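You operate a simulated robot arm through the tools that you are given. There is no shell and no other tool. Be economical: measure what you need, move in short steps, check, and stop when the job is done.

You are at the controls of a simulated robot arm. One attempt, no reset.

Task
Switch the jig off, move its lamp to the PASS pocket, wipe the channel and set size M.
Fine: off first, then open the clamp; use the black pad on the cement crumbs and put it back.

Only the result counts: the job must be done as asked and must still hold three seconds after the hand-in. Knocking over, shifting, dropping, spilling or breaking anything else fails it.

Robot
A 6-joint arm with a two-finger parallel gripper, fixed in place. Base frame: the origin is at the foot of the arm, x ahead of it, y to its left, z up; the work surface is at about z = 0. Readings come in mm, rad, newtons and seconds.
With the tool pointing down near the work surface it reaches from about 140 to 580 mm from the base axis. Its first joint turns from -1.152 to 1.152 rad. Payload 2.1 kg.
Tool frame: the origin (TCP) lies between the finger pads and is the grasp point; the fingertips stand 30 mm ahead of it; z points along the fingers, y is the line along which they close. The gripper opens to 94 mm. The fingers are 28 mm wide and 10 mm thick; the gripper's body (50 by 96 mm) begins 55 mm behind the TCP.
Orientation is that of the tool frame in the base frame, as a unit quaternion [x, y, z, w]. With the fingers straight down and closing along the base's y, the tool's x points along the base's -x, its y along +y and its z along -z.

Tools
- The arm moves only by the tool apply_moves. Its argument "plan" is a list of rows, each an object of numbers (a shift or turn left out is 0, a gripper value left out holds the last): "x", "y", "z": the shift along the base's x, y, z in units of 20 mm (1.0 is 20 mm); "ax", "ay", "az": the turn, a rotation vector about the base's x, y, z in units of 6 degrees (1.0 is 6 degrees); "gripper": the finger opening in mm, from 0 to 94. In form: [{"x": .., "y": .., "z": .., "ax": .., "ay": .., "az": .., "gripper": ..}, ...]. A call has 1 to 8 rows; each row shifts and turns the commanded pose from where the row before left it. A call with a number of a shift or a turn outside -1 to 1 is refused whole. A row lasts 0.2 s, in which the tool goes at most 50 mm and 0.15 rad; a call with a longer step from one row to the next is refused whole, and so is a gripper value outside its range. Where a pose cannot be reached the arm comes as near as it can. A force on the tool above 70 N (or 10 N above the force at the start of the call, whichever is more), or a blocked arm, ends the call early, and 0.2 s more pass. The fingers move at their own pace (about 72 mm/s each) and stop on an object; they squeeze with about 40 N. The grip force told is the motor's: it shows also when the fingers shut on nothing. Time passes only in rows, and 0.2 s behind the last, so rows that do not move let the fingers close. It gives the time, the measured TCP pose, the force on the tool (base axes), the opening and the grip force at its end, in the units of the frame above (readings bear some noise).
- Cameras (640 x 400 px; columns grow to the right, rows downward): "scene" is fixed at [61.9, -394.5, 459.9]; the picture's right is [0.60, -0.80, 0.00], its down [-0.62, -0.47, -0.62] and it looks along [0.50, 0.38, -0.78] (base axes); focal length 214 px, centre (320, 200). "wrist" rides on the gripper at [-37, 0, -58] in the tool frame; the picture's right is [0.00, -1.00, 0.00], its down [0.97, 0.00, -0.24] and it looks along [0.24, 0.00, 0.97] (tool axes); focal length 218 px, centre (320, 200). There is no depth. A picture from a camera that has moved, and an enlarged one, comes with that camera's place and axes in the base frame and with its lens.
- grab_frame(camera): a new picture of that camera. No time passes.
- inspect(camera, box): a new picture of the part [left, top, right, bottom] of that camera's present view, enlarged. No time passes.
- job_done(): hands the job in; it is judged then, once.

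Work in short steps. Places have to be worked out from the pictures, the camera data and where the tool is seen: move nearer, look again, correct. Check each grasp and each placing, and mend what went wrong. You have 120 turns and 64 pictures in all, those below and enlarged ones among them. Open the gripper and draw the arm clear of the work before you hand the job in, unless the task says otherwise; then end with one line.

The tools are called after "Emit:" by a JSON object that holds its "api" and its "payload". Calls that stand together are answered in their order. apply_moves: Moves the arm, as the interface text tells. Its arguments: {"type":"object","properties":{"plan":{"type":"array","items":{"type":"object","properties":{"x":{"type":"number"},"y":{"type":"number"},"z":{"type":"number"},"ax":{"type":"number"},"ay":{"type":"number"},"az":{"type":"number"},"gripper":{"type":"number"}}}}},"required":["plan"]} The other tools are called the same way: grab_frame (camera) takes a picture; inspect (camera, box) takes an enlarged picture of a part of a camera's view; job_done () hands the job in.

At the start:

```text
time_s: 0.0
ee_pos: [284.7, 51.0, 313.7]
tcp_rot: [-0.001, 1.0, 0.0, 0.0]
force: [-0.2, 0.3, 0.4]
width: 93.7
grip_force: 0.1
```

scene: 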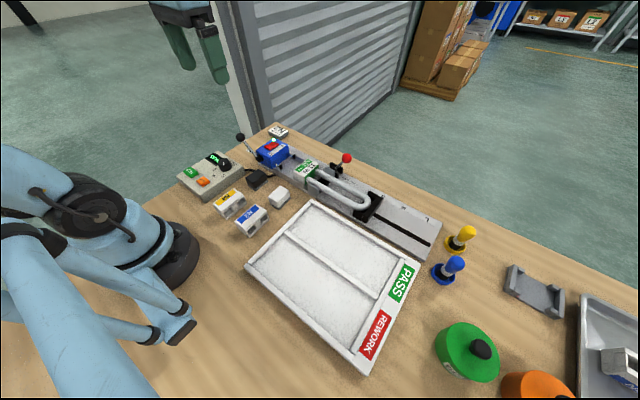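
wrist: 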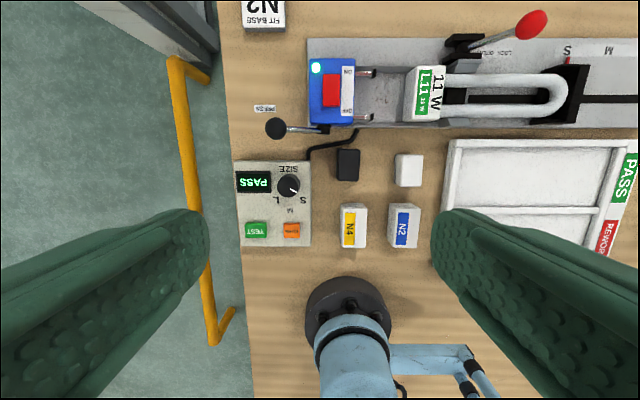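

The jig lies along y at the far side of the table; I'll enlarge the views to understand its parts before I move.

Emit:
{"api": "inspect", "payload": {"camera": "wrist", "box": [230, 0, 450, 140]}}

Emit:
{"api": "inspect", "payload": {"camera": "wrist", "box": [420, 0, 640, 140]}}

Emit:
{"api": "inspect", "payload": {"camera": "wrist", "box": [230, 130, 450, 270]}}

Emit:
{"api": "inspect", "payload": {"camera": "scene", "box": [170, 110, 450, 290]}}

```text
2.86 times, centred on (340, 70) of wrist
camera zoom: at [319.2, 51.0, 371.6], right [0.0, -1.0, 0.0], down [-0.97, 0.0, 0.24], along [-0.24, 0.0, -0.97], focal length 624 px, centre (263, 571)
```

zoom: 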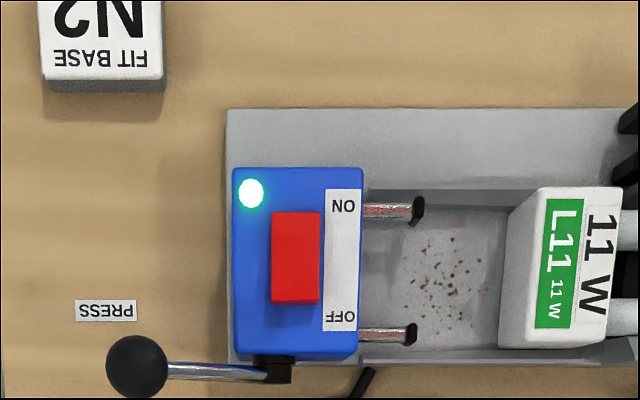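

```text
2.86 times, centred on (530, 70) of wrist
camera zoom: at [319.2, 51.0, 371.6], right [0.0, -1.0, 0.0], down [-0.97, 0.0, 0.24], along [-0.24, 0.0, -0.97], focal length 624 px, centre (-280, 571)
```

zoom: 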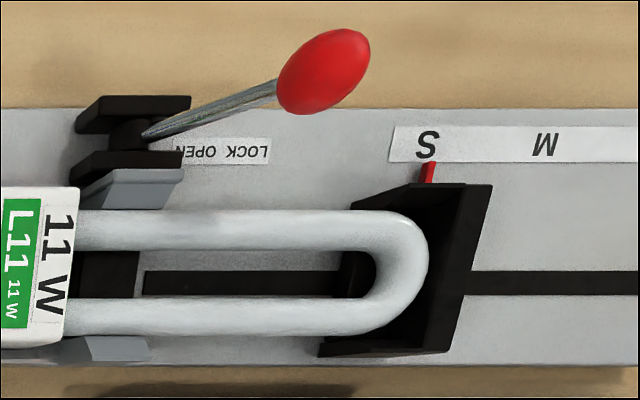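

```text
2.86 times, centred on (340, 200) of wrist
camera zoom: at [319.2, 51.0, 371.6], right [0.0, -1.0, 0.0], down [-0.97, 0.0, 0.24], along [-0.24, 0.0, -0.97], focal length 624 px, centre (263, 200)
```

zoom: 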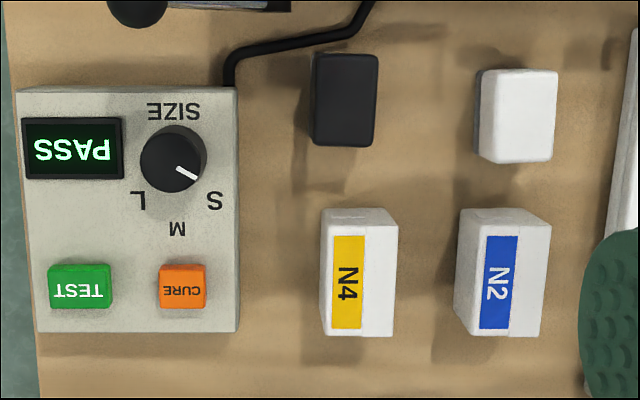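

```text
2.22 times, centred on (310, 200) of scene
camera zoom: at [61.9, -394.5, 459.9], right [0.6, -0.8, 0.0], down [-0.62, -0.47, -0.62], along [0.5, 0.38, -0.78], focal length 477 px, centre (342, 200)
```

zoom: 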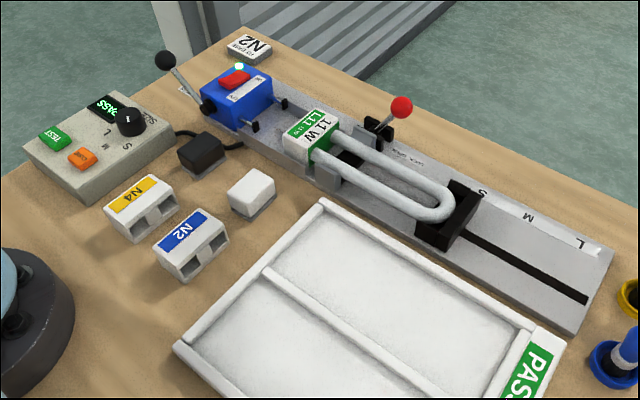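

The jig is near x≈425, with the power box at y≈35, the lamp at about y -80 to -310 and the stop at S. I'll close the gripper and move nearer, to see the rocker and clamp lever.

Emit:
{"api": "apply_moves", "payload": {"plan": [{"x": 0.8, "z": -0.6, "gripper": 0}, {"x": 0.8, "z": -0.6}, {"x": 0.8, "z": -0.6}, {"x": 0.8, "z": -0.6}, {"x": 0.8, "z": -0.6}, {"x": 0.8, "z": -0.6}]}}

Emit:
{"api": "grab_frame", "payload": {"camera": "wrist"}}

Emit:
{"api": "grab_frame", "payload": {"camera": "scene"}}

```text
time_s: 1.4
ee_pos: [379.8, 51.3, 241.2]
tcp_rot: [0.0, 1.0, 0.0, 0.0]
force: [-0.5, 0.4, 0.3]
width: 0.3
grip_force: 33.0
```

```text
57 pictures are left
camera wrist: at [415.6, 51.5, 298.1], right [0.0, -1.0, 0.0], down [-0.97, 0.0, 0.24], along [-0.24, 0.0, -0.97], focal length 218 px, centre (320, 200)
```

wrist: 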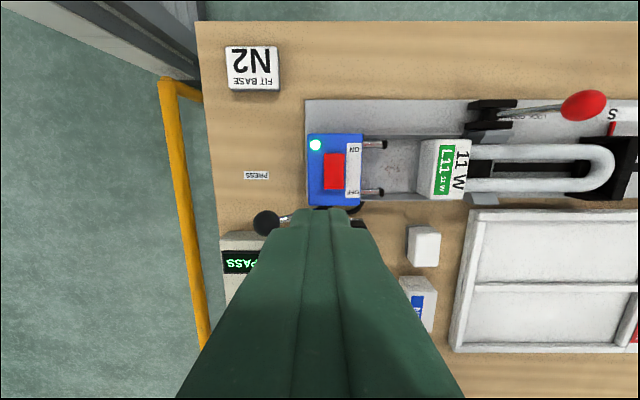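

```text
56 pictures are left
```

scene: 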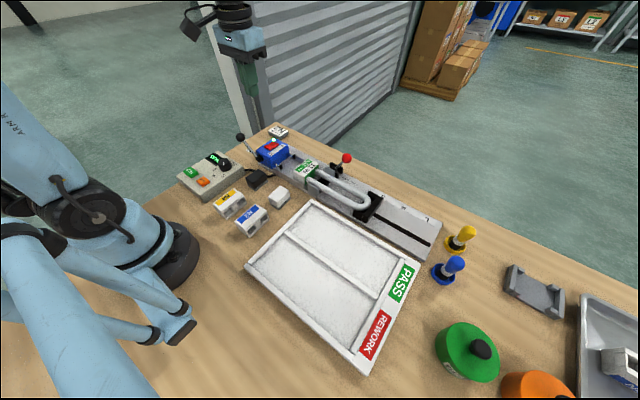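

By comparing the two views, the rocker sits at about (390, 36, 62), with its raised OFF half around x≈376. I'll come down over the OFF half with closed fingers and stop short of contact.

Emit:
{"api": "apply_moves", "payload": {"plan": [{"x": -0.1, "y": -0.7, "z": -1}, {"x": -0.1, "z": -1}, {"z": -1}, {"z": -1}, {"z": -1}, {"z": -1}]}}

Emit:
{"api": "inspect", "payload": {"camera": "scene", "box": [220, 100, 380, 200]}}

Emit:
{"api": "grab_frame", "payload": {"camera": "wrist"}}

```text
time_s: 2.8
ee_pos: [375.1, 36.3, 121.0]
tcp_rot: [-0.001, 1.0, -0.001, 0.0]
force: [0.5, -0.2, -0.8]
width: 0.0
grip_force: 33.2
```

```text
4.00 times, centred on (300, 150) of scene
camera zoom: at [61.9, -394.5, 459.9], right [0.6, -0.8, 0.0], down [-0.62, -0.47, -0.62], along [0.5, 0.38, -0.78], focal length 858 px, centre (400, 400)
```

zoom: 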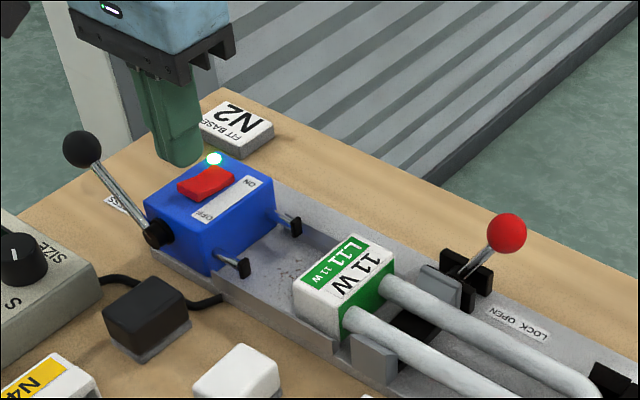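

```text
54 pictures are left
camera wrist: at [410.9, 37.2, 178.8], right [0.0, -1.0, 0.0], down [-0.97, 0.0, 0.24], along [-0.24, 0.0, -0.97], focal length 218 px, centre (320, 200)
```

wrist: 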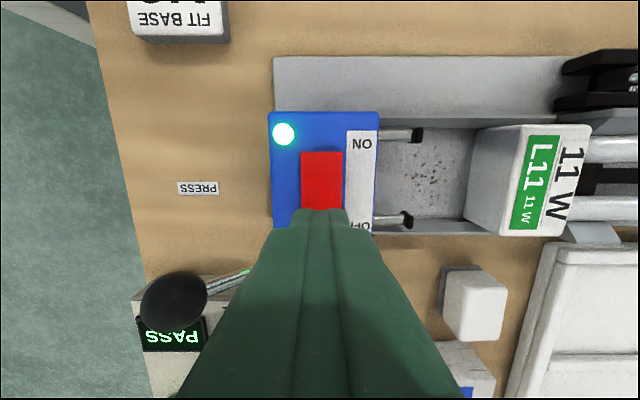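

Tip is about 30 mm above the rocker's OFF half. I go down in small steps and stop when it makes contact.

Emit:
{"api": "apply_moves", "payload": {"plan": [{"z": -0.6, "x": 0.1}, {"z": -0.4}, {"z": -0.2}, {"z": -0.2}, {"z": -0.15}]}}

Emit:
{"api": "inspect", "payload": {"camera": "scene", "box": [220, 100, 380, 200]}}

```text
time_s: 3.9
ee_pos: [377.9, 35.8, 96.2]
tcp_rot: [0.0, 1.0, 0.0, -0.002]
force: [-1.9, 1.0, 14.2]
width: 0.1
grip_force: 33.0
stopped in row 5: the force on the tool passed its limit (the readings are from after the stop); the commanded pose is now the measured one
```

```text
4.00 times, centred on (300, 150) of scene
camera zoom: at [61.8, -394.5, 459.9], right [0.6, -0.8, 0.0], down [-0.62, -0.47, -0.62], along [0.5, 0.38, -0.78], focal length 858 px, centre (400, 400)
```

zoom: 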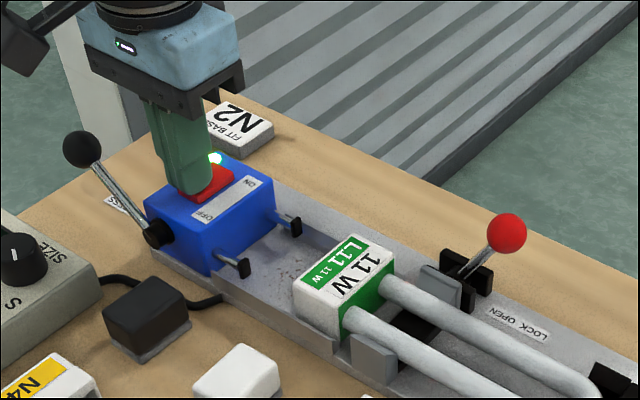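

Contact is made at tip z≈66 but the LED still seems lit. I press on a few mm more.

Emit:
{"api": "apply_moves", "payload": {"plan": [{"z": -0.1}, {"z": -0.1}, {"z": -0.1}]}}

Emit:
{"api": "inspect", "payload": {"camera": "scene", "box": [250, 120, 310, 160]}}

```text
time_s: 4.3
ee_pos: [378.4, 36.7, 97.1]
tcp_rot: [0.0, 1.0, 0.0, -0.002]
force: [-2.0, 1.0, 13.7]
width: 0.0
grip_force: 33.3
stopped in row 2: the force on the tool passed its limit (the readings are from after the stop); the commanded pose is now the measured one
```

```text
10.00 times, centred on (280, 140) of scene
camera zoom: at [61.8, -394.5, 459.9], right [0.6, -0.8, 0.0], down [-0.62, -0.47, -0.62], along [0.5, 0.38, -0.78], focal length 2145 px, centre (720, 800)
```

zoom: 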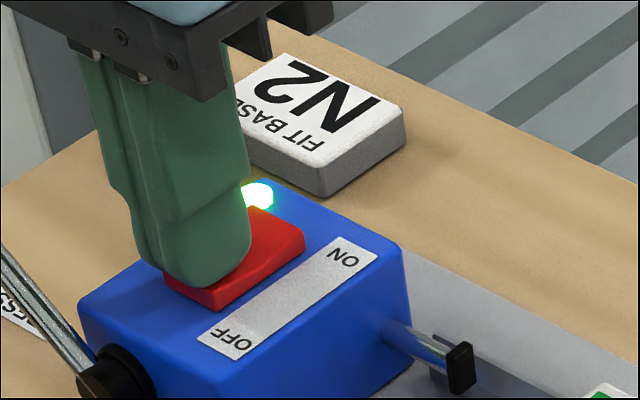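

The push is stiff and the LED is still on, so the finger is probably pressing too near the pivot. I lift, move 10 mm toward the OFF end and press again.

Emit:
{"api": "apply_moves", "payload": {"plan": [{"z": 0.4}, {"x": -0.5}, {"z": -0.3}, {"z": -0.15}, {"z": -0.15}, {"z": -0.15}, {"z": -0.1}]}}

Emit:
{"api": "inspect", "payload": {"camera": "scene", "box": [250, 120, 310, 160]}}

```text
time_s: 5.5
ee_pos: [367.6, 36.0, 96.8]
tcp_rot: [-0.001, 1.0, -0.002, -0.004]
force: [-2.5, 0.2, 19.0]
width: 0.0
grip_force: 33.1
stopped in row 5: the force on the tool passed its limit (the readings are from after the stop); the commanded pose is now the measured one
```

```text
10.00 times, centred on (280, 140) of scene
camera zoom: at [61.8, -394.5, 459.9], right [0.6, -0.8, 0.0], down [-0.62, -0.47, -0.62], along [0.5, 0.38, -0.78], focal length 2145 px, centre (720, 800)
```

zoom: 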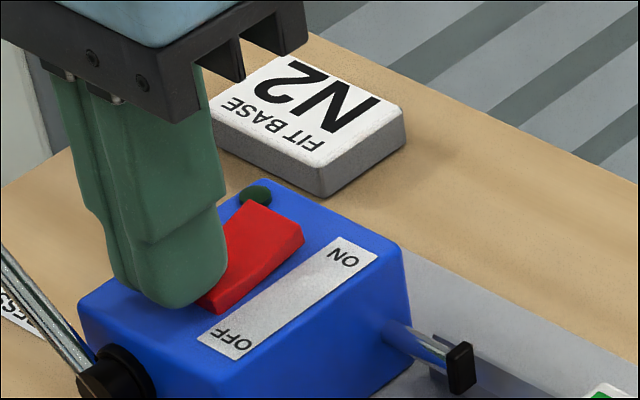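

LED is dark now: the jig is off. I lift and go across toward the clamp lever for a close view.

Emit:
{"api": "apply_moves", "payload": {"plan": [{"z": 1}, {"z": 1}, {"z": 1}, {"z": 1, "x": 0.5}, {"y": -1, "z": 1, "x": 0.5}, {"y": -1, "x": 0.5}, {"y": -1, "x": 0.5}, {"y": -1}]}}

Emit:
{"api": "apply_moves", "payload": {"plan": [{"y": -1}, {"y": -1}, {"y": -1}, {"y": -1}, {"y": -1}]}}

Emit:
{"api": "grab_frame", "payload": {"camera": "wrist"}}

```text
time_s: 7.3
ee_pos: [407.8, -44.8, 197.2]
tcp_rot: [-0.002, 1.0, -0.002, -0.004]
force: [-0.4, -0.1, -0.1]
width: 0.0
grip_force: 33.5
```

```text
time_s: 8.5
ee_pos: [408.7, -143.5, 195.9]
tcp_rot: [0.0, 1.0, -0.001, -0.004]
force: [-0.2, 0.8, -0.3]
width: 0.0
grip_force: 32.8
```

```text
50 pictures are left
camera wrist: at [444.7, -143.1, 253.3], right [0.0, -1.0, 0.0], down [-0.97, 0.0, 0.25], along [-0.25, 0.0, -0.97], focal length 218 px, centre (320, 200)
```

wrist: 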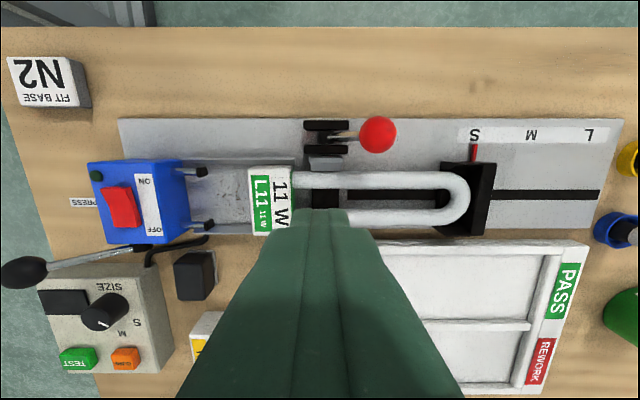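

The tester display is dark too. I enlarge the lever and lamp area.

Emit:
{"api": "inspect", "payload": {"camera": "wrist", "box": [240, 105, 400, 205]}}

Emit:
{"api": "inspect", "payload": {"camera": "scene", "box": [290, 140, 410, 220]}}

```text
4.00 times, centred on (320, 155) of wrist
camera zoom: at [444.7, -143.1, 253.3], right [0.0, -1.0, 0.0], down [-0.97, 0.0, 0.25], along [-0.25, 0.0, -0.97], focal length 873 px, centre (320, 380)
```

zoom: 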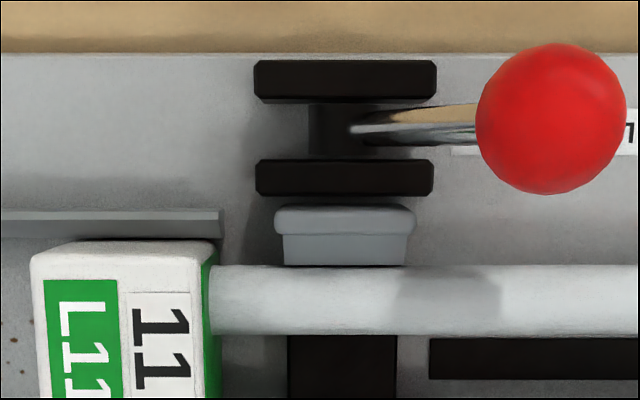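

```text
5.00 times, centred on (350, 180) of scene
camera zoom: at [61.9, -394.5, 459.9], right [0.6, -0.8, 0.0], down [-0.62, -0.47, -0.62], along [0.5, 0.38, -0.78], focal length 1072 px, centre (170, 300)
```

zoom: 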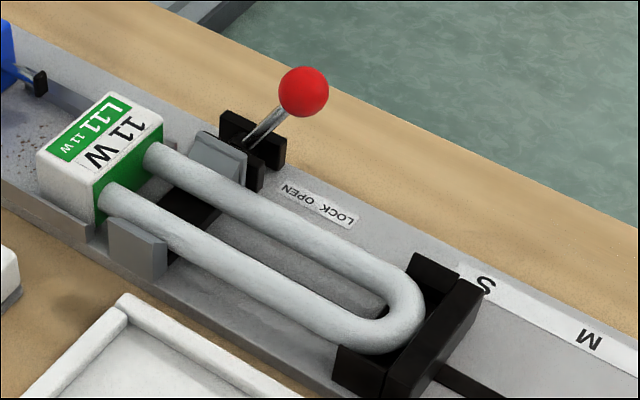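

LOCK is on the −y side, with the lever leaning there, and OPEN is toward +y. The knob is at about (451, −187, 84). I go to its −y side, descend, then push it toward +y.

Emit:
{"api": "apply_moves", "payload": {"plan": [{"x": 0.55, "y": -1}, {"x": 0.55, "y": -1}, {"x": 0.5, "y": -1}, {"x": 0.5, "y": -1}, {"z": -1}, {"z": -1}, {"z": -1}, {"z": -1}]}}

Emit:
{"api": "apply_moves", "payload": {"plan": [{"z": -0.6}, {}]}}

Emit:
{"api": "inspect", "payload": {"camera": "scene", "box": [290, 110, 450, 210]}}

```text
time_s: 10.3
ee_pos: [449.1, -222.0, 116.0]
tcp_rot: [0.0, 1.0, 0.0, -0.005]
force: [-0.3, -0.5, -0.4]
width: 0.1
grip_force: 32.9
```

```text
time_s: 10.9
ee_pos: [449.5, -221.5, 103.0]
tcp_rot: [0.0, 1.0, -0.002, -0.004]
force: [0.4, -0.1, 0.9]
width: 0.1
grip_force: 33.1
```

```text
4.00 times, centred on (370, 160) of scene
camera zoom: at [61.9, -394.5, 459.9], right [0.6, -0.8, 0.0], down [-0.62, -0.47, -0.62], along [0.5, 0.38, -0.78], focal length 858 px, centre (120, 360)
```

zoom: 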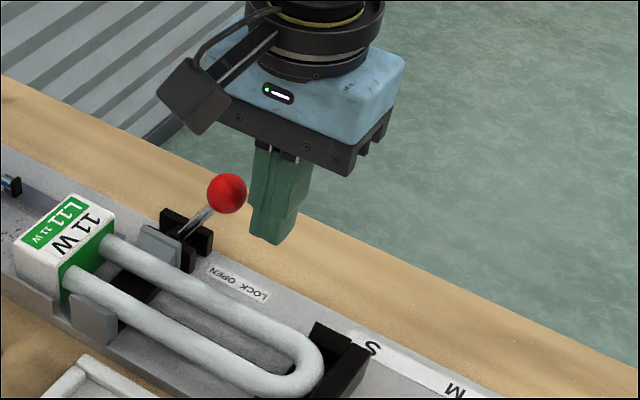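

The finger stands just on the −y side of the knob. I push toward +y in short steps.

Emit:
{"api": "apply_moves", "payload": {"plan": [{"y": 0.5}, {"y": 0.5}, {"y": 0.5}, {"y": 0.5}, {"y": 0.5}, {"y": 0.5}, {"y": 0.5}, {"y": 0.5}]}}

Emit:
{"api": "inspect", "payload": {"camera": "scene", "box": [290, 110, 450, 210]}}

```text
time_s: 12.7
ee_pos: [449.2, -143.8, 103.5]
tcp_rot: [0.0, 1.0, -0.001, -0.005]
force: [0.4, -0.1, -0.2]
width: 0.0
grip_force: 33.4
```

```text
4.00 times, centred on (370, 160) of scene
camera zoom: at [61.9, -394.5, 459.9], right [0.6, -0.8, 0.0], down [-0.62, -0.47, -0.62], along [0.5, 0.38, -0.78], focal length 858 px, centre (120, 360)
```

zoom: 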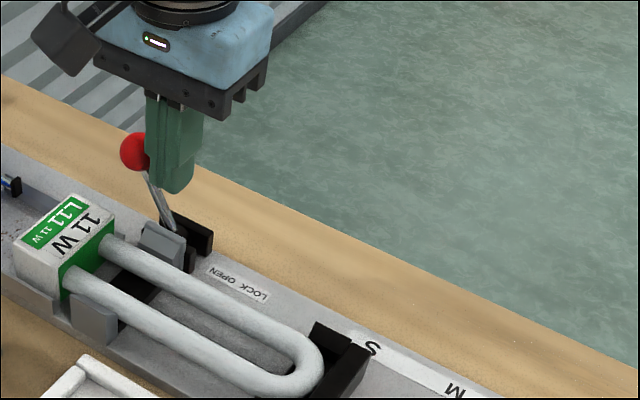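

The lever passes vertical easily and its jaws seem to open. I push on toward its stop.

Emit:
{"api": "apply_moves", "payload": {"plan": [{"y": 0.4}, {"y": 0.4}, {"y": 0.4}, {"y": 0.3}]}}

Emit:
{"api": "inspect", "payload": {"camera": "scene", "box": [290, 110, 450, 210]}}

```text
time_s: 13.6
ee_pos: [449.4, -134.7, 102.9]
tcp_rot: [0.009, 1.0, -0.019, -0.002]
force: [1.8, -13.4, 4.7]
width: 0.0
grip_force: 33.1
stopped in row 4: the force on the tool passed its limit (the readings are from after the stop); the commanded pose is now the measured one
```

```text
4.00 times, centred on (370, 160) of scene
camera zoom: at [61.9, -394.5, 459.9], right [0.6, -0.8, 0.0], down [-0.62, -0.47, -0.62], along [0.5, 0.38, -0.78], focal length 858 px, centre (120, 360)
```

zoom: 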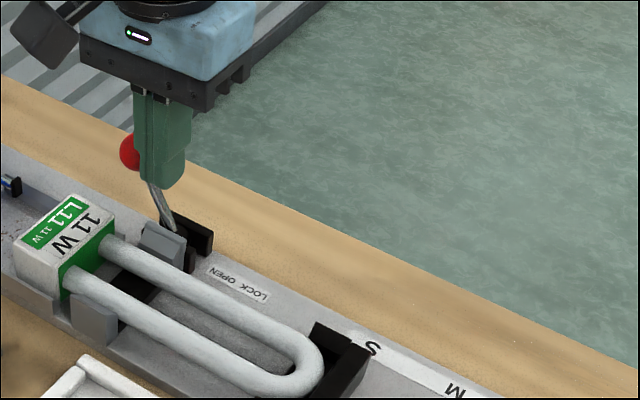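

The lever has reached its OPEN stop. I back off, lift and view the clamp from above.

Emit:
{"api": "apply_moves", "payload": {"plan": [{"y": -0.5}, {"y": -0.5}, {"z": 1}, {"z": 1}, {"z": 1, "x": -0.5}, {"z": 1, "x": -0.5}, {"z": 1}]}}

Emit:
{"api": "grab_frame", "payload": {"camera": "wrist"}}

```text
time_s: 15.2
ee_pos: [429.6, -152.2, 203.3]
tcp_rot: [0.008, 1.0, -0.016, -0.002]
force: [-0.3, -0.8, -0.5]
width: 0.0
grip_force: 33.1
```

```text
44 pictures are left
camera wrist: at [465.8, -150.4, 260.2], right [-0.01, -1.0, 0.03], down [-0.97, 0.02, 0.24], along [-0.24, -0.03, -0.97], focal length 218 px, centre (320, 200)
```

wrist: 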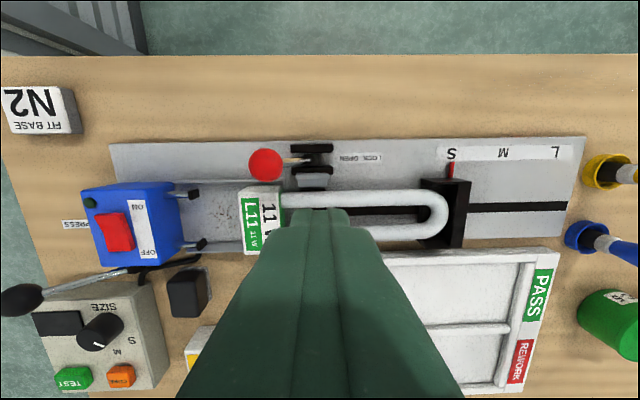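

The clamp is open. Before lifting the lamp I'll square the tool and measure the PASS pocket from above.

Emit:
{"api": "apply_moves", "payload": {"plan": [{"z": 0.6, "x": -1, "y": -0.75, "ax": 0.3, "az": 0.15}, {"z": 0.6, "x": -1, "y": -0.75}, {"z": 0.6, "x": -1, "y": -0.75}, {"z": 0.6, "x": -1, "y": -0.75}, {"z": 0.6, "x": -1, "y": -0.75}, {"z": 0.6, "x": -1, "y": -0.75}, {"z": 0.6, "x": -1, "y": -0.75}, {"z": 0.6, "x": -1, "y": -0.75}]}}

Emit:
{"api": "grab_frame", "payload": {"camera": "wrist"}}

```text
time_s: 17.0
ee_pos: [269.7, -272.0, 298.5]
tcp_rot: [-0.001, 1.0, 0.0, -0.002]
force: [-0.3, -0.3, 0.2]
width: 0.3
grip_force: 33.2
```

```text
43 pictures are left
camera wrist: at [305.2, -272.4, 356.7], right [0.0, -1.0, 0.0], down [-0.97, 0.0, 0.24], along [-0.24, 0.0, -0.97], focal length 218 px, centre (320, 200)
```

wrist: 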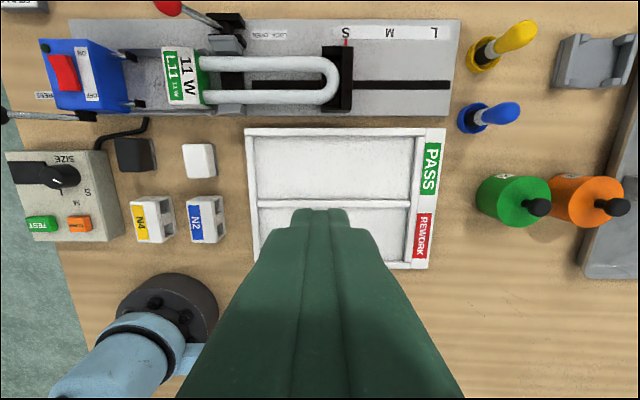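

The PASS pocket measures roughly x 215–317, y −171…−420, and the lamp is about 221 mm long, so it fits lengthwise. I go back above the lamp base, turning the gripper 90° and opening it to 76 mm.

Emit:
{"api": "apply_moves", "payload": {"plan": [{"x": 0.4, "y": 0.613, "z": -0.2, "az": 1, "gripper": 76}, {"x": 0.4, "y": 0.613, "z": -0.2, "az": 1}, {"x": 0.4, "y": 0.613, "z": -0.2, "az": 1}, {"x": 0.4, "y": 0.613, "z": -0.2, "az": 1}, {"x": 0.4, "y": 0.613, "z": -0.2, "az": 1}, {"x": 0.4, "y": 0.613, "z": -0.2, "az": 1}, {"x": 0.4, "y": 0.613, "z": -0.2, "az": 1}, {"x": 0.4, "y": 0.613, "z": -0.2, "az": 1}]}}

Emit:
{"api": "apply_moves", "payload": {"plan": [{"x": 0.4, "y": 0.613, "z": -0.4, "az": 1}, {"x": 0.4, "y": 0.613, "z": -0.4, "az": 1}, {"x": 0.4, "y": 0.613, "z": -0.4, "az": 1}, {"x": 0.4, "y": 0.613, "z": -0.4, "az": 1}, {"x": 0.4, "y": 0.613, "z": -0.4, "az": 1}, {"x": 0.4, "y": 0.613, "z": -0.4, "az": 1}, {"x": 0.4, "y": 0.613, "z": -0.4, "az": 1}]}}

Emit:
{"api": "grab_frame", "payload": {"camera": "wrist"}}

```text
time_s: 18.8
ee_pos: [334.3, -174.3, 266.2]
tcp_rot: [-0.408, 0.913, -0.001, -0.002]
force: [0.9, 0.5, 0.7]
width: 76.1
grip_force: 0.0
```

```text
time_s: 20.4
ee_pos: [390.0, -89.4, 209.9]
tcp_rot: [0.709, -0.706, 0.001, 0.002]
force: [0.4, 0.9, 0.1]
width: 76.0
grip_force: 0.0
```

```text
42 pictures are left
camera wrist: at [389.4, -50.1, 267.8], right [1.0, 0.0, 0.0], down [0.0, -0.97, 0.24], along [0.0, -0.24, -0.97], focal length 218 px, centre (320, 200)
```

wrist: 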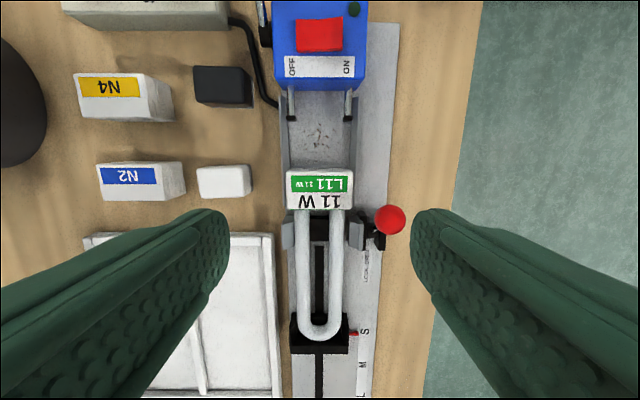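

The lamp base spans x≈355–424 and y≈−72…−113, its top at about z=48, and the red knob is clear if I grip at y≈−86. I descend until the tips just flank the base top, then check.

Emit:
{"api": "apply_moves", "payload": {"plan": [{"y": 0.15, "z": -1, "gripper": 78}, {"z": -1}, {"z": -1}, {"z": -1}, {"z": -1}, {"z": -0.7}]}}

Emit:
{"api": "grab_frame", "payload": {"camera": "wrist"}}

Emit:
{"api": "inspect", "payload": {"camera": "scene", "box": [250, 110, 410, 210]}}

```text
time_s: 21.8
ee_pos: [389.8, -85.9, 97.6]
tcp_rot: [-0.707, 0.707, -0.002, -0.001]
force: [0.3, -0.3, 0.3]
width: 77.9
grip_force: 0.0
```

```text
41 pictures are left
camera wrist: at [388.1, -48.1, 155.4], right [1.0, 0.0, 0.0], down [0.0, -0.97, 0.24], along [0.0, -0.24, -0.97], focal length 218 px, centre (320, 200)
```

wrist: 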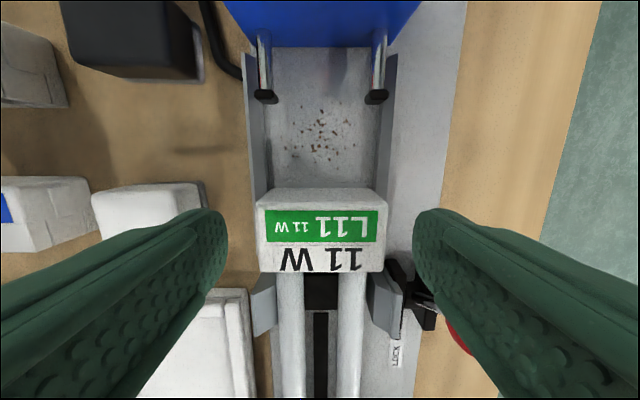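

```text
4.00 times, centred on (330, 160) of scene
camera zoom: at [61.9, -394.5, 459.9], right [0.6, -0.8, 0.0], down [-0.62, -0.47, -0.62], along [0.5, 0.38, -0.78], focal length 858 px, centre (280, 360)
```

zoom: 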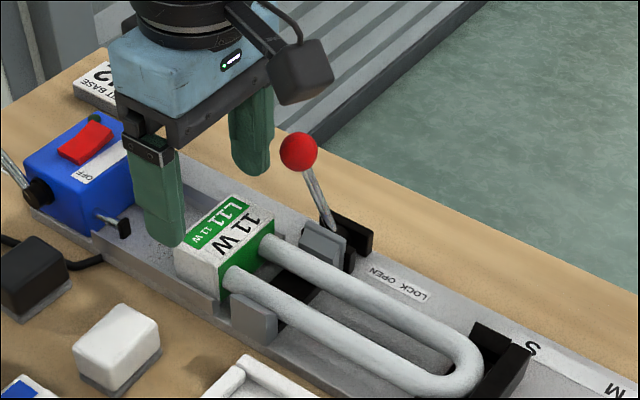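

Fingers straddle the base evenly, with the knob outside the far finger. I descend gently to tip z≈28, watching the force.

Emit:
{"api": "apply_moves", "payload": {"plan": [{"z": -0.7}, {"z": -0.7}, {"z": -0.3}, {"z": -0.2}]}}

Emit:
{"api": "inspect", "payload": {"camera": "scene", "box": [250, 110, 410, 210]}}

```text
time_s: 22.8
ee_pos: [389.1, -85.5, 58.8]
tcp_rot: [-0.707, 0.707, -0.002, -0.001]
force: [-0.9, -0.5, 0.4]
width: 78.1
grip_force: 0.1
```

```text
4.00 times, centred on (330, 160) of scene
camera zoom: at [61.9, -394.5, 459.9], right [0.6, -0.8, 0.0], down [-0.62, -0.47, -0.62], along [0.5, 0.38, -0.78], focal length 858 px, centre (280, 360)
```

zoom: 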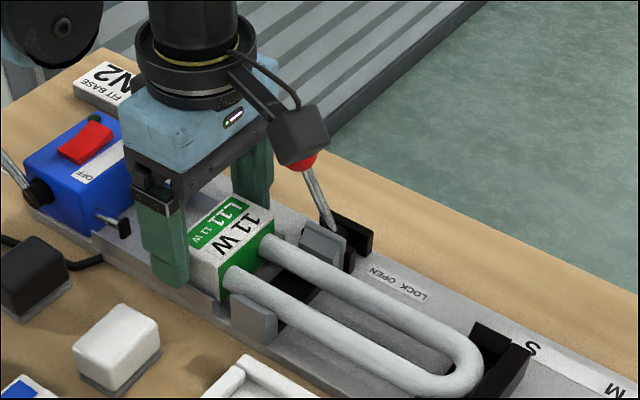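

No contact. I close on the base.

Emit:
{"api": "apply_moves", "payload": {"plan": [{"gripper": 60}, {}, {}]}}

Emit:
{"api": "grab_frame", "payload": {"camera": "wrist"}}

```text
time_s: 23.6
ee_pos: [389.3, -84.4, 60.0]
tcp_rot: [0.708, -0.707, 0.002, 0.001]
force: [5.2, -0.4, -1.7]
width: 67.3
grip_force: 40.2
```

```text
38 pictures are left
camera wrist: at [388.2, -47.8, 117.2], right [1.0, 0.0, 0.0], down [0.0, -0.97, 0.24], along [0.0, -0.24, -0.97], focal length 218 px, centre (320, 200)
```

wrist: 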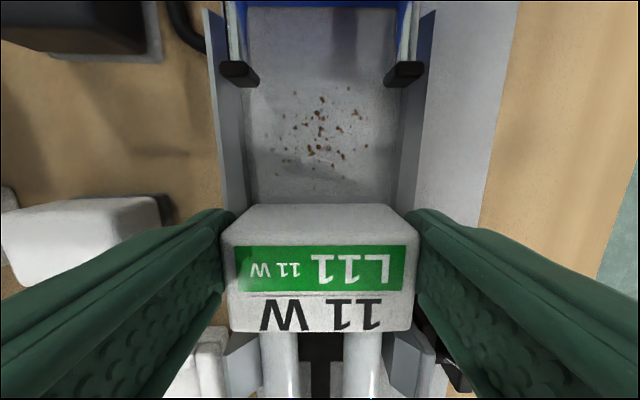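

The base is held at 67.3 mm. I lift a little and check that the lamp comes up level.

Emit:
{"api": "apply_moves", "payload": {"plan": [{"z": 0.25}, {"z": 0.25}, {"z": 0.5}, {"z": 0.5}]}}

Emit:
{"api": "inspect", "payload": {"camera": "scene", "box": [250, 110, 410, 210]}}

```text
time_s: 24.6
ee_pos: [389.3, -85.7, 88.7]
tcp_rot: [0.708, -0.707, 0.002, 0.0]
force: [0.1, 0.2, -1.3]
width: 67.3
grip_force: 39.4
```

```text
4.00 times, centred on (330, 160) of scene
camera zoom: at [61.9, -394.5, 459.9], right [0.6, -0.8, 0.0], down [-0.62, -0.47, -0.62], along [0.5, 0.38, -0.78], focal length 858 px, centre (280, 360)
```

zoom: 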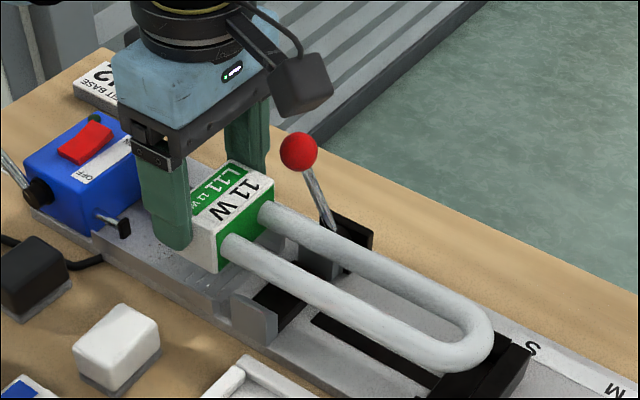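

The lamp lifts level. I raise it clear and carry it to above the PASS pocket (tool x≈266, y≈−196).

Emit:
{"api": "apply_moves", "payload": {"plan": [{"z": 0.8}, {"z": 0.8}, {"z": 0.8}, {"z": 0.6}, {"x": -0.6, "y": -0.5}, {"x": -0.7, "y": -0.6}, {"x": -0.7, "y": -0.6}, {"x": -0.7, "y": -0.6}]}}

Emit:
{"api": "apply_moves", "payload": {"plan": [{"x": -0.7, "y": -0.6}, {"x": -0.7, "y": -0.6}, {"x": -0.7, "y": -0.6}, {"x": -0.7, "y": -0.6}, {"x": -0.65, "y": -0.6}, {"y": -0.2}]}}

Emit:
{"api": "grab_frame", "payload": {"camera": "scene"}}

Emit:
{"api": "grab_frame", "payload": {"camera": "wrist"}}

```text
time_s: 26.4
ee_pos: [334.9, -131.8, 147.6]
tcp_rot: [0.708, -0.706, 0.001, 0.001]
force: [0.4, 0.5, -1.8]
width: 67.3
grip_force: 39.8
```

```text
time_s: 27.8
ee_pos: [267.1, -195.6, 148.9]
tcp_rot: [0.707, -0.707, 0.001, 0.002]
force: [-0.9, -1.3, -2.0]
width: 67.1
grip_force: 39.9
```

```text
36 pictures are left
```

scene: 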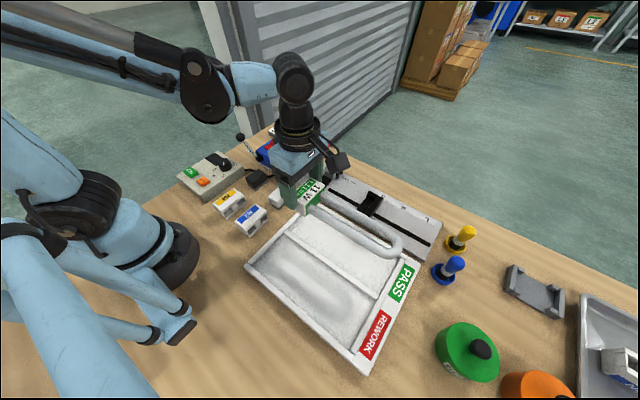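

```text
35 pictures are left
camera wrist: at [266.5, -157.9, 206.6], right [1.0, 0.0, 0.0], down [0.0, -0.97, 0.24], along [0.0, -0.24, -0.97], focal length 218 px, centre (320, 200)
```

wrist: 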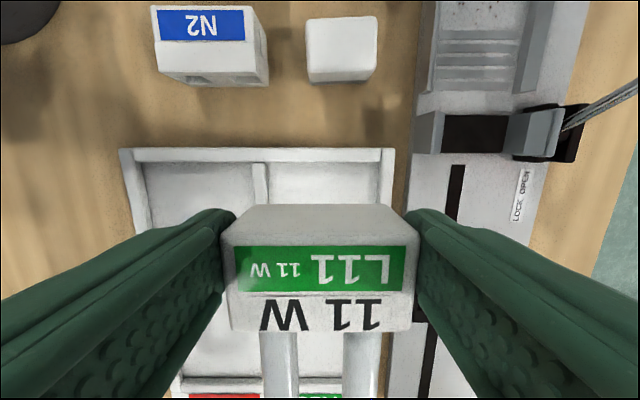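

The lamp is lined up with the PASS pocket (x≈219–320, +y wall at −173); I correct by 2 mm in x and −4 mm in y. Then I lower it to just above the floor.

Emit:
{"api": "apply_moves", "payload": {"plan": [{"x": 0.1, "y": -0.2, "z": -0.8}, {"z": -0.8}, {"z": -0.8}, {"z": -0.8}, {"z": -0.5}, {}]}}

Emit:
{"api": "inspect", "payload": {"camera": "scene", "box": [230, 140, 430, 370]}}

```text
time_s: 29.2
ee_pos: [268.9, -198.5, 74.4]
tcp_rot: [0.708, -0.707, 0.002, 0.001]
force: [0.7, -0.8, -1.4]
width: 67.4
grip_force: 40.6
```

```text
1.74 times, centred on (330, 255) of scene
camera zoom: at [61.9, -394.5, 459.9], right [0.6, -0.8, 0.0], down [-0.62, -0.47, -0.62], along [0.5, 0.38, -0.78], focal length 373 px, centre (303, 104)
```

zoom: 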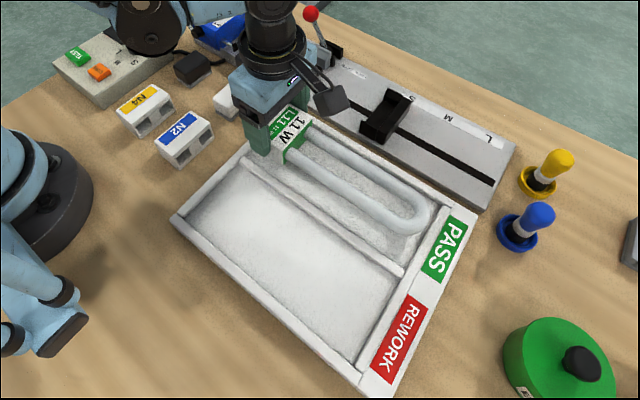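

Well inside the pocket. I lower in small steps until it touches.

Emit:
{"api": "apply_moves", "payload": {"plan": [{"z": -0.3}, {"z": -0.2}, {"z": -0.15}, {"z": -0.15}, {"z": -0.15}, {}]}}

```text
time_s: 30.6
ee_pos: [268.9, -199.4, 57.4]
tcp_rot: [0.707, -0.707, 0.002, 0.0]
force: [0.6, 3.7, 38.3]
width: 67.4
grip_force: 39.7
```

It rests on the floor (38 N up). I ease off and open the fingers slightly, within the pocket's width.

Emit:
{"api": "apply_moves", "payload": {"plan": [{"z": 0.1}, {"gripper": 74}, {}, {"z": 0.3}, {"z": 0.6}, {"z": 1}, {"z": 1}]}}

Emit:
{"api": "inspect", "payload": {"camera": "scene", "box": [230, 140, 430, 370]}}

Emit:
{"api": "grab_frame", "payload": {"camera": "wrist"}}

```text
time_s: 32.2
ee_pos: [268.9, -198.5, 117.0]
tcp_rot: [0.708, -0.707, 0.001, 0.001]
force: [0.4, -0.9, -0.6]
width: 74.1
grip_force: 0.0
```

```text
1.74 times, centred on (330, 255) of scene
camera zoom: at [61.8, -394.5, 459.9], right [0.6, -0.8, 0.0], down [-0.62, -0.47, -0.62], along [0.5, 0.38, -0.78], focal length 373 px, centre (303, 104)
```

zoom: 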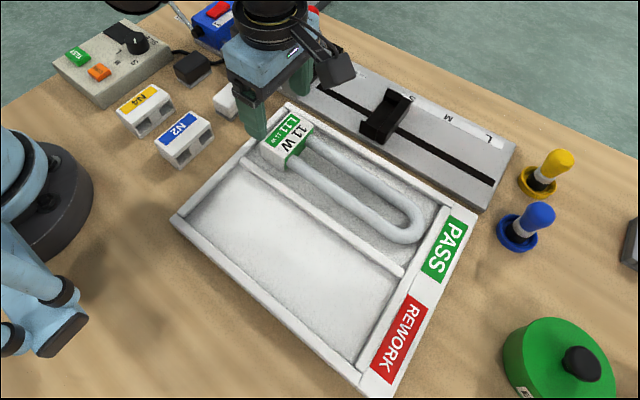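

```text
32 pictures are left
camera wrist: at [267.9, -161.7, 173.5], right [1.0, 0.0, 0.0], down [0.0, -0.97, 0.24], along [0.0, -0.24, -0.97], focal length 218 px, centre (320, 200)
```

wrist: 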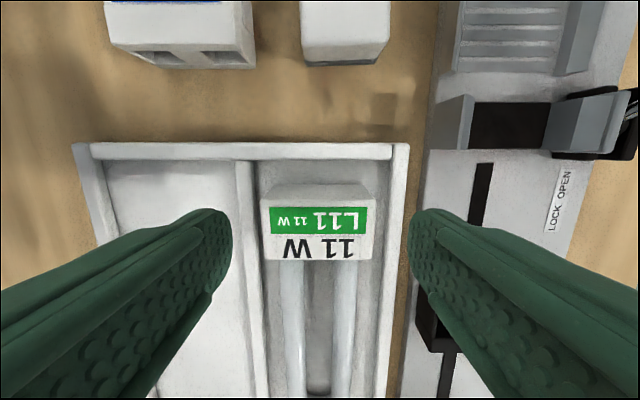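

The lamp lies fully in the PASS pocket and the fingers are clear. Next I go over to the black pad and the emptied channel for a close look.

Emit:
{"api": "apply_moves", "payload": {"plan": [{"z": 1}, {"z": 1, "y": 0.5}, {"z": 1, "y": 1, "x": 0.5}, {"y": 1, "x": 0.5}, {"y": 1, "x": 0.5}, {"y": 1, "x": 0.5}, {"y": 1, "x": 0.5}, {"y": 1, "x": 0.5}]}}

Emit:
{"api": "apply_moves", "payload": {"plan": [{"y": 0.9}, {"gripper": 0}, {}, {}]}}

Emit:
{"api": "grab_frame", "payload": {"camera": "wrist"}}

```text
time_s: 34.0
ee_pos: [328.6, -68.1, 177.0]
tcp_rot: [-0.707, 0.707, -0.002, -0.001]
force: [0.2, -0.1, 0.2]
width: 73.7
grip_force: 0.1
```

```text
time_s: 35.0
ee_pos: [328.0, -50.9, 176.6]
tcp_rot: [0.707, -0.707, 0.002, 0.002]
force: [-1.1, 0.3, 1.0]
width: 0.3
grip_force: 32.3
```

```text
31 pictures are left
camera wrist: at [326.8, -13.7, 234.5], right [1.0, 0.0, 0.0], down [0.0, -0.97, 0.24], along [0.0, -0.24, -0.97], focal length 218 px, centre (320, 200)
```

wrist: 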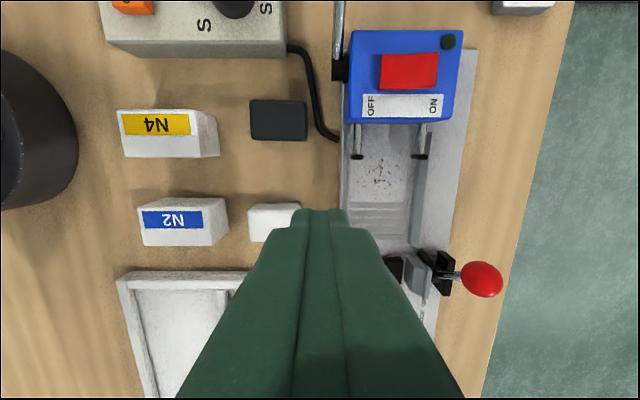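

Emit:
{"api": "inspect", "payload": {"camera": "wrist", "box": [320, 20, 480, 220]}}

Emit:
{"api": "inspect", "payload": {"camera": "wrist", "box": [230, 70, 350, 150]}}

Emit:
{"api": "inspect", "payload": {"camera": "scene", "box": [230, 130, 350, 210]}}

```text
2.00 times, centred on (400, 120) of wrist
camera zoom: at [326.8, -13.7, 234.5], right [1.0, 0.0, 0.0], down [0.0, -0.97, 0.24], along [0.0, -0.24, -0.97], focal length 436 px, centre (160, 360)
```

zoom: 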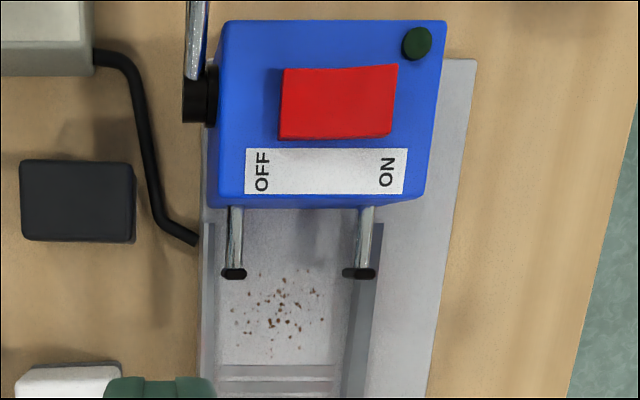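

```text
5.00 times, centred on (290, 110) of wrist
camera zoom: at [326.8, -13.7, 234.5], right [1.0, 0.0, 0.0], down [0.0, -0.97, 0.24], along [0.0, -0.24, -0.97], focal length 1091 px, centre (470, 650)
```

zoom: 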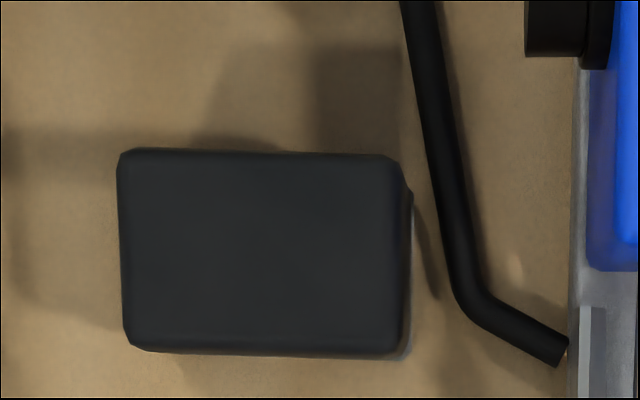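

```text
5.00 times, centred on (290, 170) of scene
camera zoom: at [61.9, -394.5, 459.9], right [0.6, -0.8, 0.0], down [-0.62, -0.47, -0.62], along [0.5, 0.38, -0.78], focal length 1072 px, centre (470, 350)
```

zoom: 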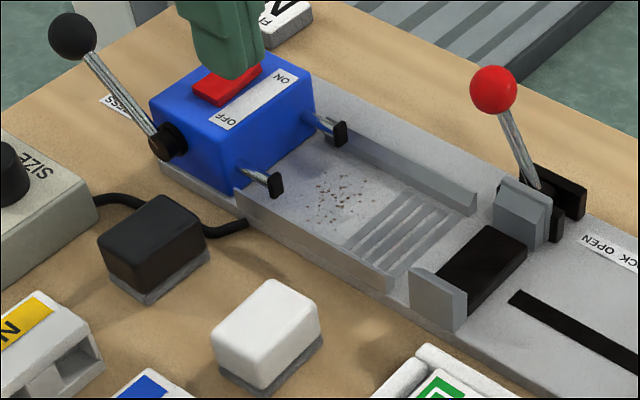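

The pad is about 51 (x) × 36 (y) mm, centred near (290, 8), with its cable beside it lying flat. The crumbs lie at x 363–411, y −21…−64, partly between the two hook pins. I'll grip the pad along its long side so I can turn it to fit between the pins. First, position above it.

Emit:
{"api": "apply_moves", "payload": {"plan": [{"x": -0.5, "y": 0.75, "gripper": 64}, {"x": -0.5, "y": 0.75}, {"x": -0.5, "y": 0.75}, {"x": -0.4, "y": 0.7}, {"z": -1}, {"z": -1}, {"z": -1}, {"z": -1}]}}

Emit:
{"api": "grab_frame", "payload": {"camera": "wrist"}}

Emit:
{"api": "inspect", "payload": {"camera": "scene", "box": [190, 120, 310, 220]}}

```text
time_s: 36.8
ee_pos: [289.6, 7.1, 96.3]
tcp_rot: [0.708, -0.706, 0.001, 0.002]
force: [0.0, 0.4, 0.4]
width: 64.0
grip_force: 0.1
```

```text
27 pictures are left
camera wrist: at [289.5, 44.6, 154.1], right [1.0, 0.0, 0.0], down [0.0, -0.97, 0.24], along [0.0, -0.24, -0.97], focal length 218 px, centre (320, 200)
```

wrist: 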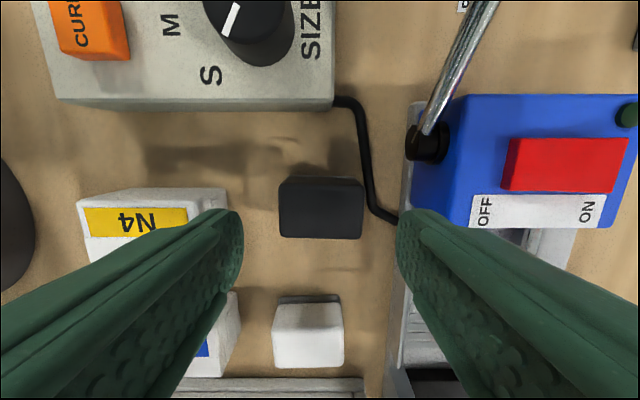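

```text
4.00 times, centred on (250, 170) of scene
camera zoom: at [61.9, -394.5, 459.9], right [0.6, -0.8, 0.0], down [-0.62, -0.47, -0.62], along [0.5, 0.38, -0.78], focal length 858 px, centre (600, 320)
```

zoom: 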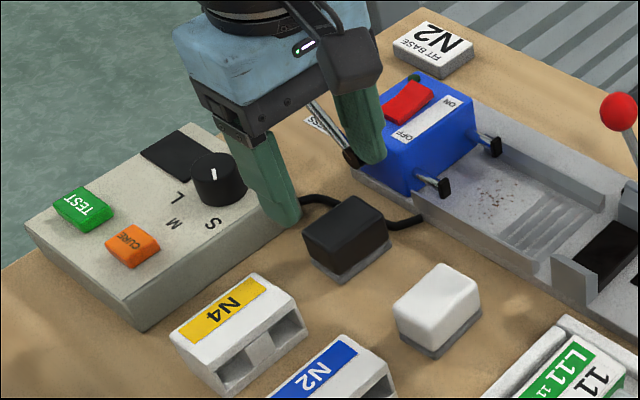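

The pad is centred between the fingers at (290, 9). I descend to tip z≈16, above the cable, and grip.

Emit:
{"api": "apply_moves", "payload": {"plan": [{"y": 0.1, "z": -0.8}, {"z": -0.8}, {"z": -0.6}, {"z": -0.3}, {"gripper": 44}, {}, {}]}}

Emit:
{"api": "inspect", "payload": {"camera": "scene", "box": [190, 120, 310, 220]}}

```text
time_s: 38.4
ee_pos: [290.3, 10.0, 46.5]
tcp_rot: [0.708, -0.706, 0.001, 0.001]
force: [0.9, 0.5, 0.1]
width: 48.7
grip_force: 40.0
```

```text
4.00 times, centred on (250, 170) of scene
camera zoom: at [61.9, -394.5, 459.9], right [0.6, -0.8, 0.0], down [-0.62, -0.47, -0.62], along [0.5, 0.38, -0.78], focal length 858 px, centre (600, 320)
```

zoom: 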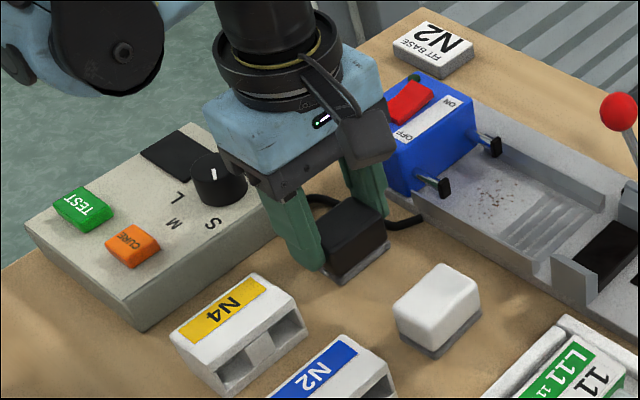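

Pad held (48.7 mm), taken from (290, 10, 46.5). I lift, then turn it 90° while moving over the channel.

Emit:
{"api": "apply_moves", "payload": {"plan": [{"z": 1}, {"z": 1}, {"z": 1}, {"z": 1}, {"z": 0.5}, {"x": 0.4, "y": -0.3, "az": -1}, {"x": 0.4, "y": -0.3, "az": -1}, {"x": 0.4, "y": -0.3, "az": -1}]}}

Emit:
{"api": "apply_moves", "payload": {"plan": [{"x": 0.4, "y": -0.3, "az": -1}, {"x": 0.4, "y": -0.3, "az": -1}, {"x": 0.4, "y": -0.3, "az": -1}, {"x": 0.4, "y": -0.3, "az": -1}, {"x": 0.4, "y": -0.3, "az": -1}, {"x": 0.4, "y": -0.2, "az": -1}, {"x": 0.4, "y": -0.2, "az": -1}, {"x": 0.4, "y": -0.2, "az": -1}]}}

Emit:
{"api": "apply_moves", "payload": {"plan": [{"x": 0.4, "y": -0.2, "az": -1}, {"x": 0.1, "az": -1}, {"az": -1}, {"az": -1}, {}]}}

Emit:
{"api": "inspect", "payload": {"camera": "scene", "box": [230, 100, 350, 200]}}

Emit:
{"api": "grab_frame", "payload": {"camera": "wrist"}}

```text
time_s: 40.2
ee_pos: [315.0, -8.2, 135.7]
tcp_rot: [-0.588, 0.809, -0.001, -0.002]
force: [-0.3, -0.9, -0.7]
width: 48.8
grip_force: 40.0
```

```text
time_s: 42.0
ee_pos: [377.8, -50.0, 135.3]
tcp_rot: [-0.206, 0.979, 0.0, -0.001]
force: [-0.2, 0.0, -0.4]
width: 49.2
grip_force: 39.9
```

```text
time_s: 43.2
ee_pos: [388.6, -54.8, 137.8]
tcp_rot: [0.0, 1.0, -0.001, -0.002]
force: [0.2, -0.2, -0.4]
width: 48.9
grip_force: 40.1
```

```text
4.00 times, centred on (290, 150) of scene
camera zoom: at [61.9, -394.5, 459.9], right [0.6, -0.8, 0.0], down [-0.62, -0.47, -0.62], along [0.5, 0.38, -0.78], focal length 858 px, centre (440, 400)
```

zoom: 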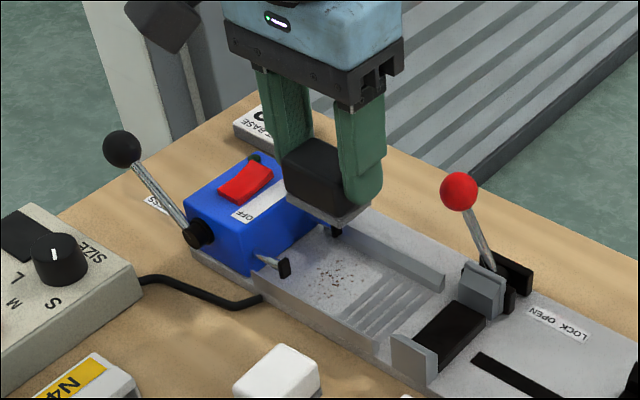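

```text
23 pictures are left
camera wrist: at [424.9, -54.3, 194.0], right [0.0, -1.0, 0.0], down [-0.97, 0.0, 0.24], along [-0.24, 0.0, -0.97], focal length 218 px, centre (320, 200)
```

wrist: 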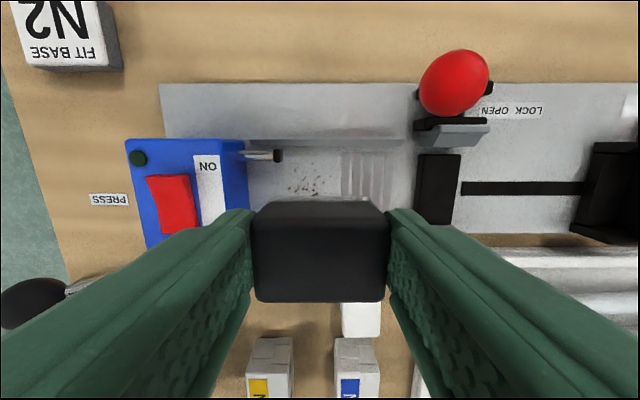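

The pad is turned with its long side along y and should pass between the pins. I lower it at (388.5, −46), then feel for the floor.

Emit:
{"api": "apply_moves", "payload": {"plan": [{"y": 0.45, "z": -1}, {"z": -1}, {"z": -1}, {"z": -0.5}, {"z": -0.25}, {"z": -0.15}, {"z": -0.1}, {"z": -0.1}]}}

Emit:
{"api": "inspect", "payload": {"camera": "scene", "box": [250, 120, 350, 190]}}

```text
time_s: 45.0
ee_pos: [389.5, -46.1, 54.9]
tcp_rot: [-0.001, 1.0, 0.0, -0.002]
force: [-1.8, 0.0, 31.7]
width: 48.9
grip_force: 39.9
```

```text
5.71 times, centred on (300, 155) of scene
camera zoom: at [61.7, -394.5, 459.9], right [0.6, -0.8, 0.0], down [-0.62, -0.47, -0.62], along [0.5, 0.38, -0.78], focal length 1226 px, centre (434, 457)
```

zoom: 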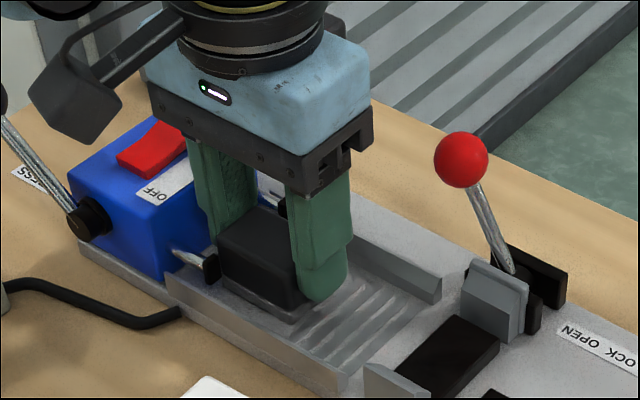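

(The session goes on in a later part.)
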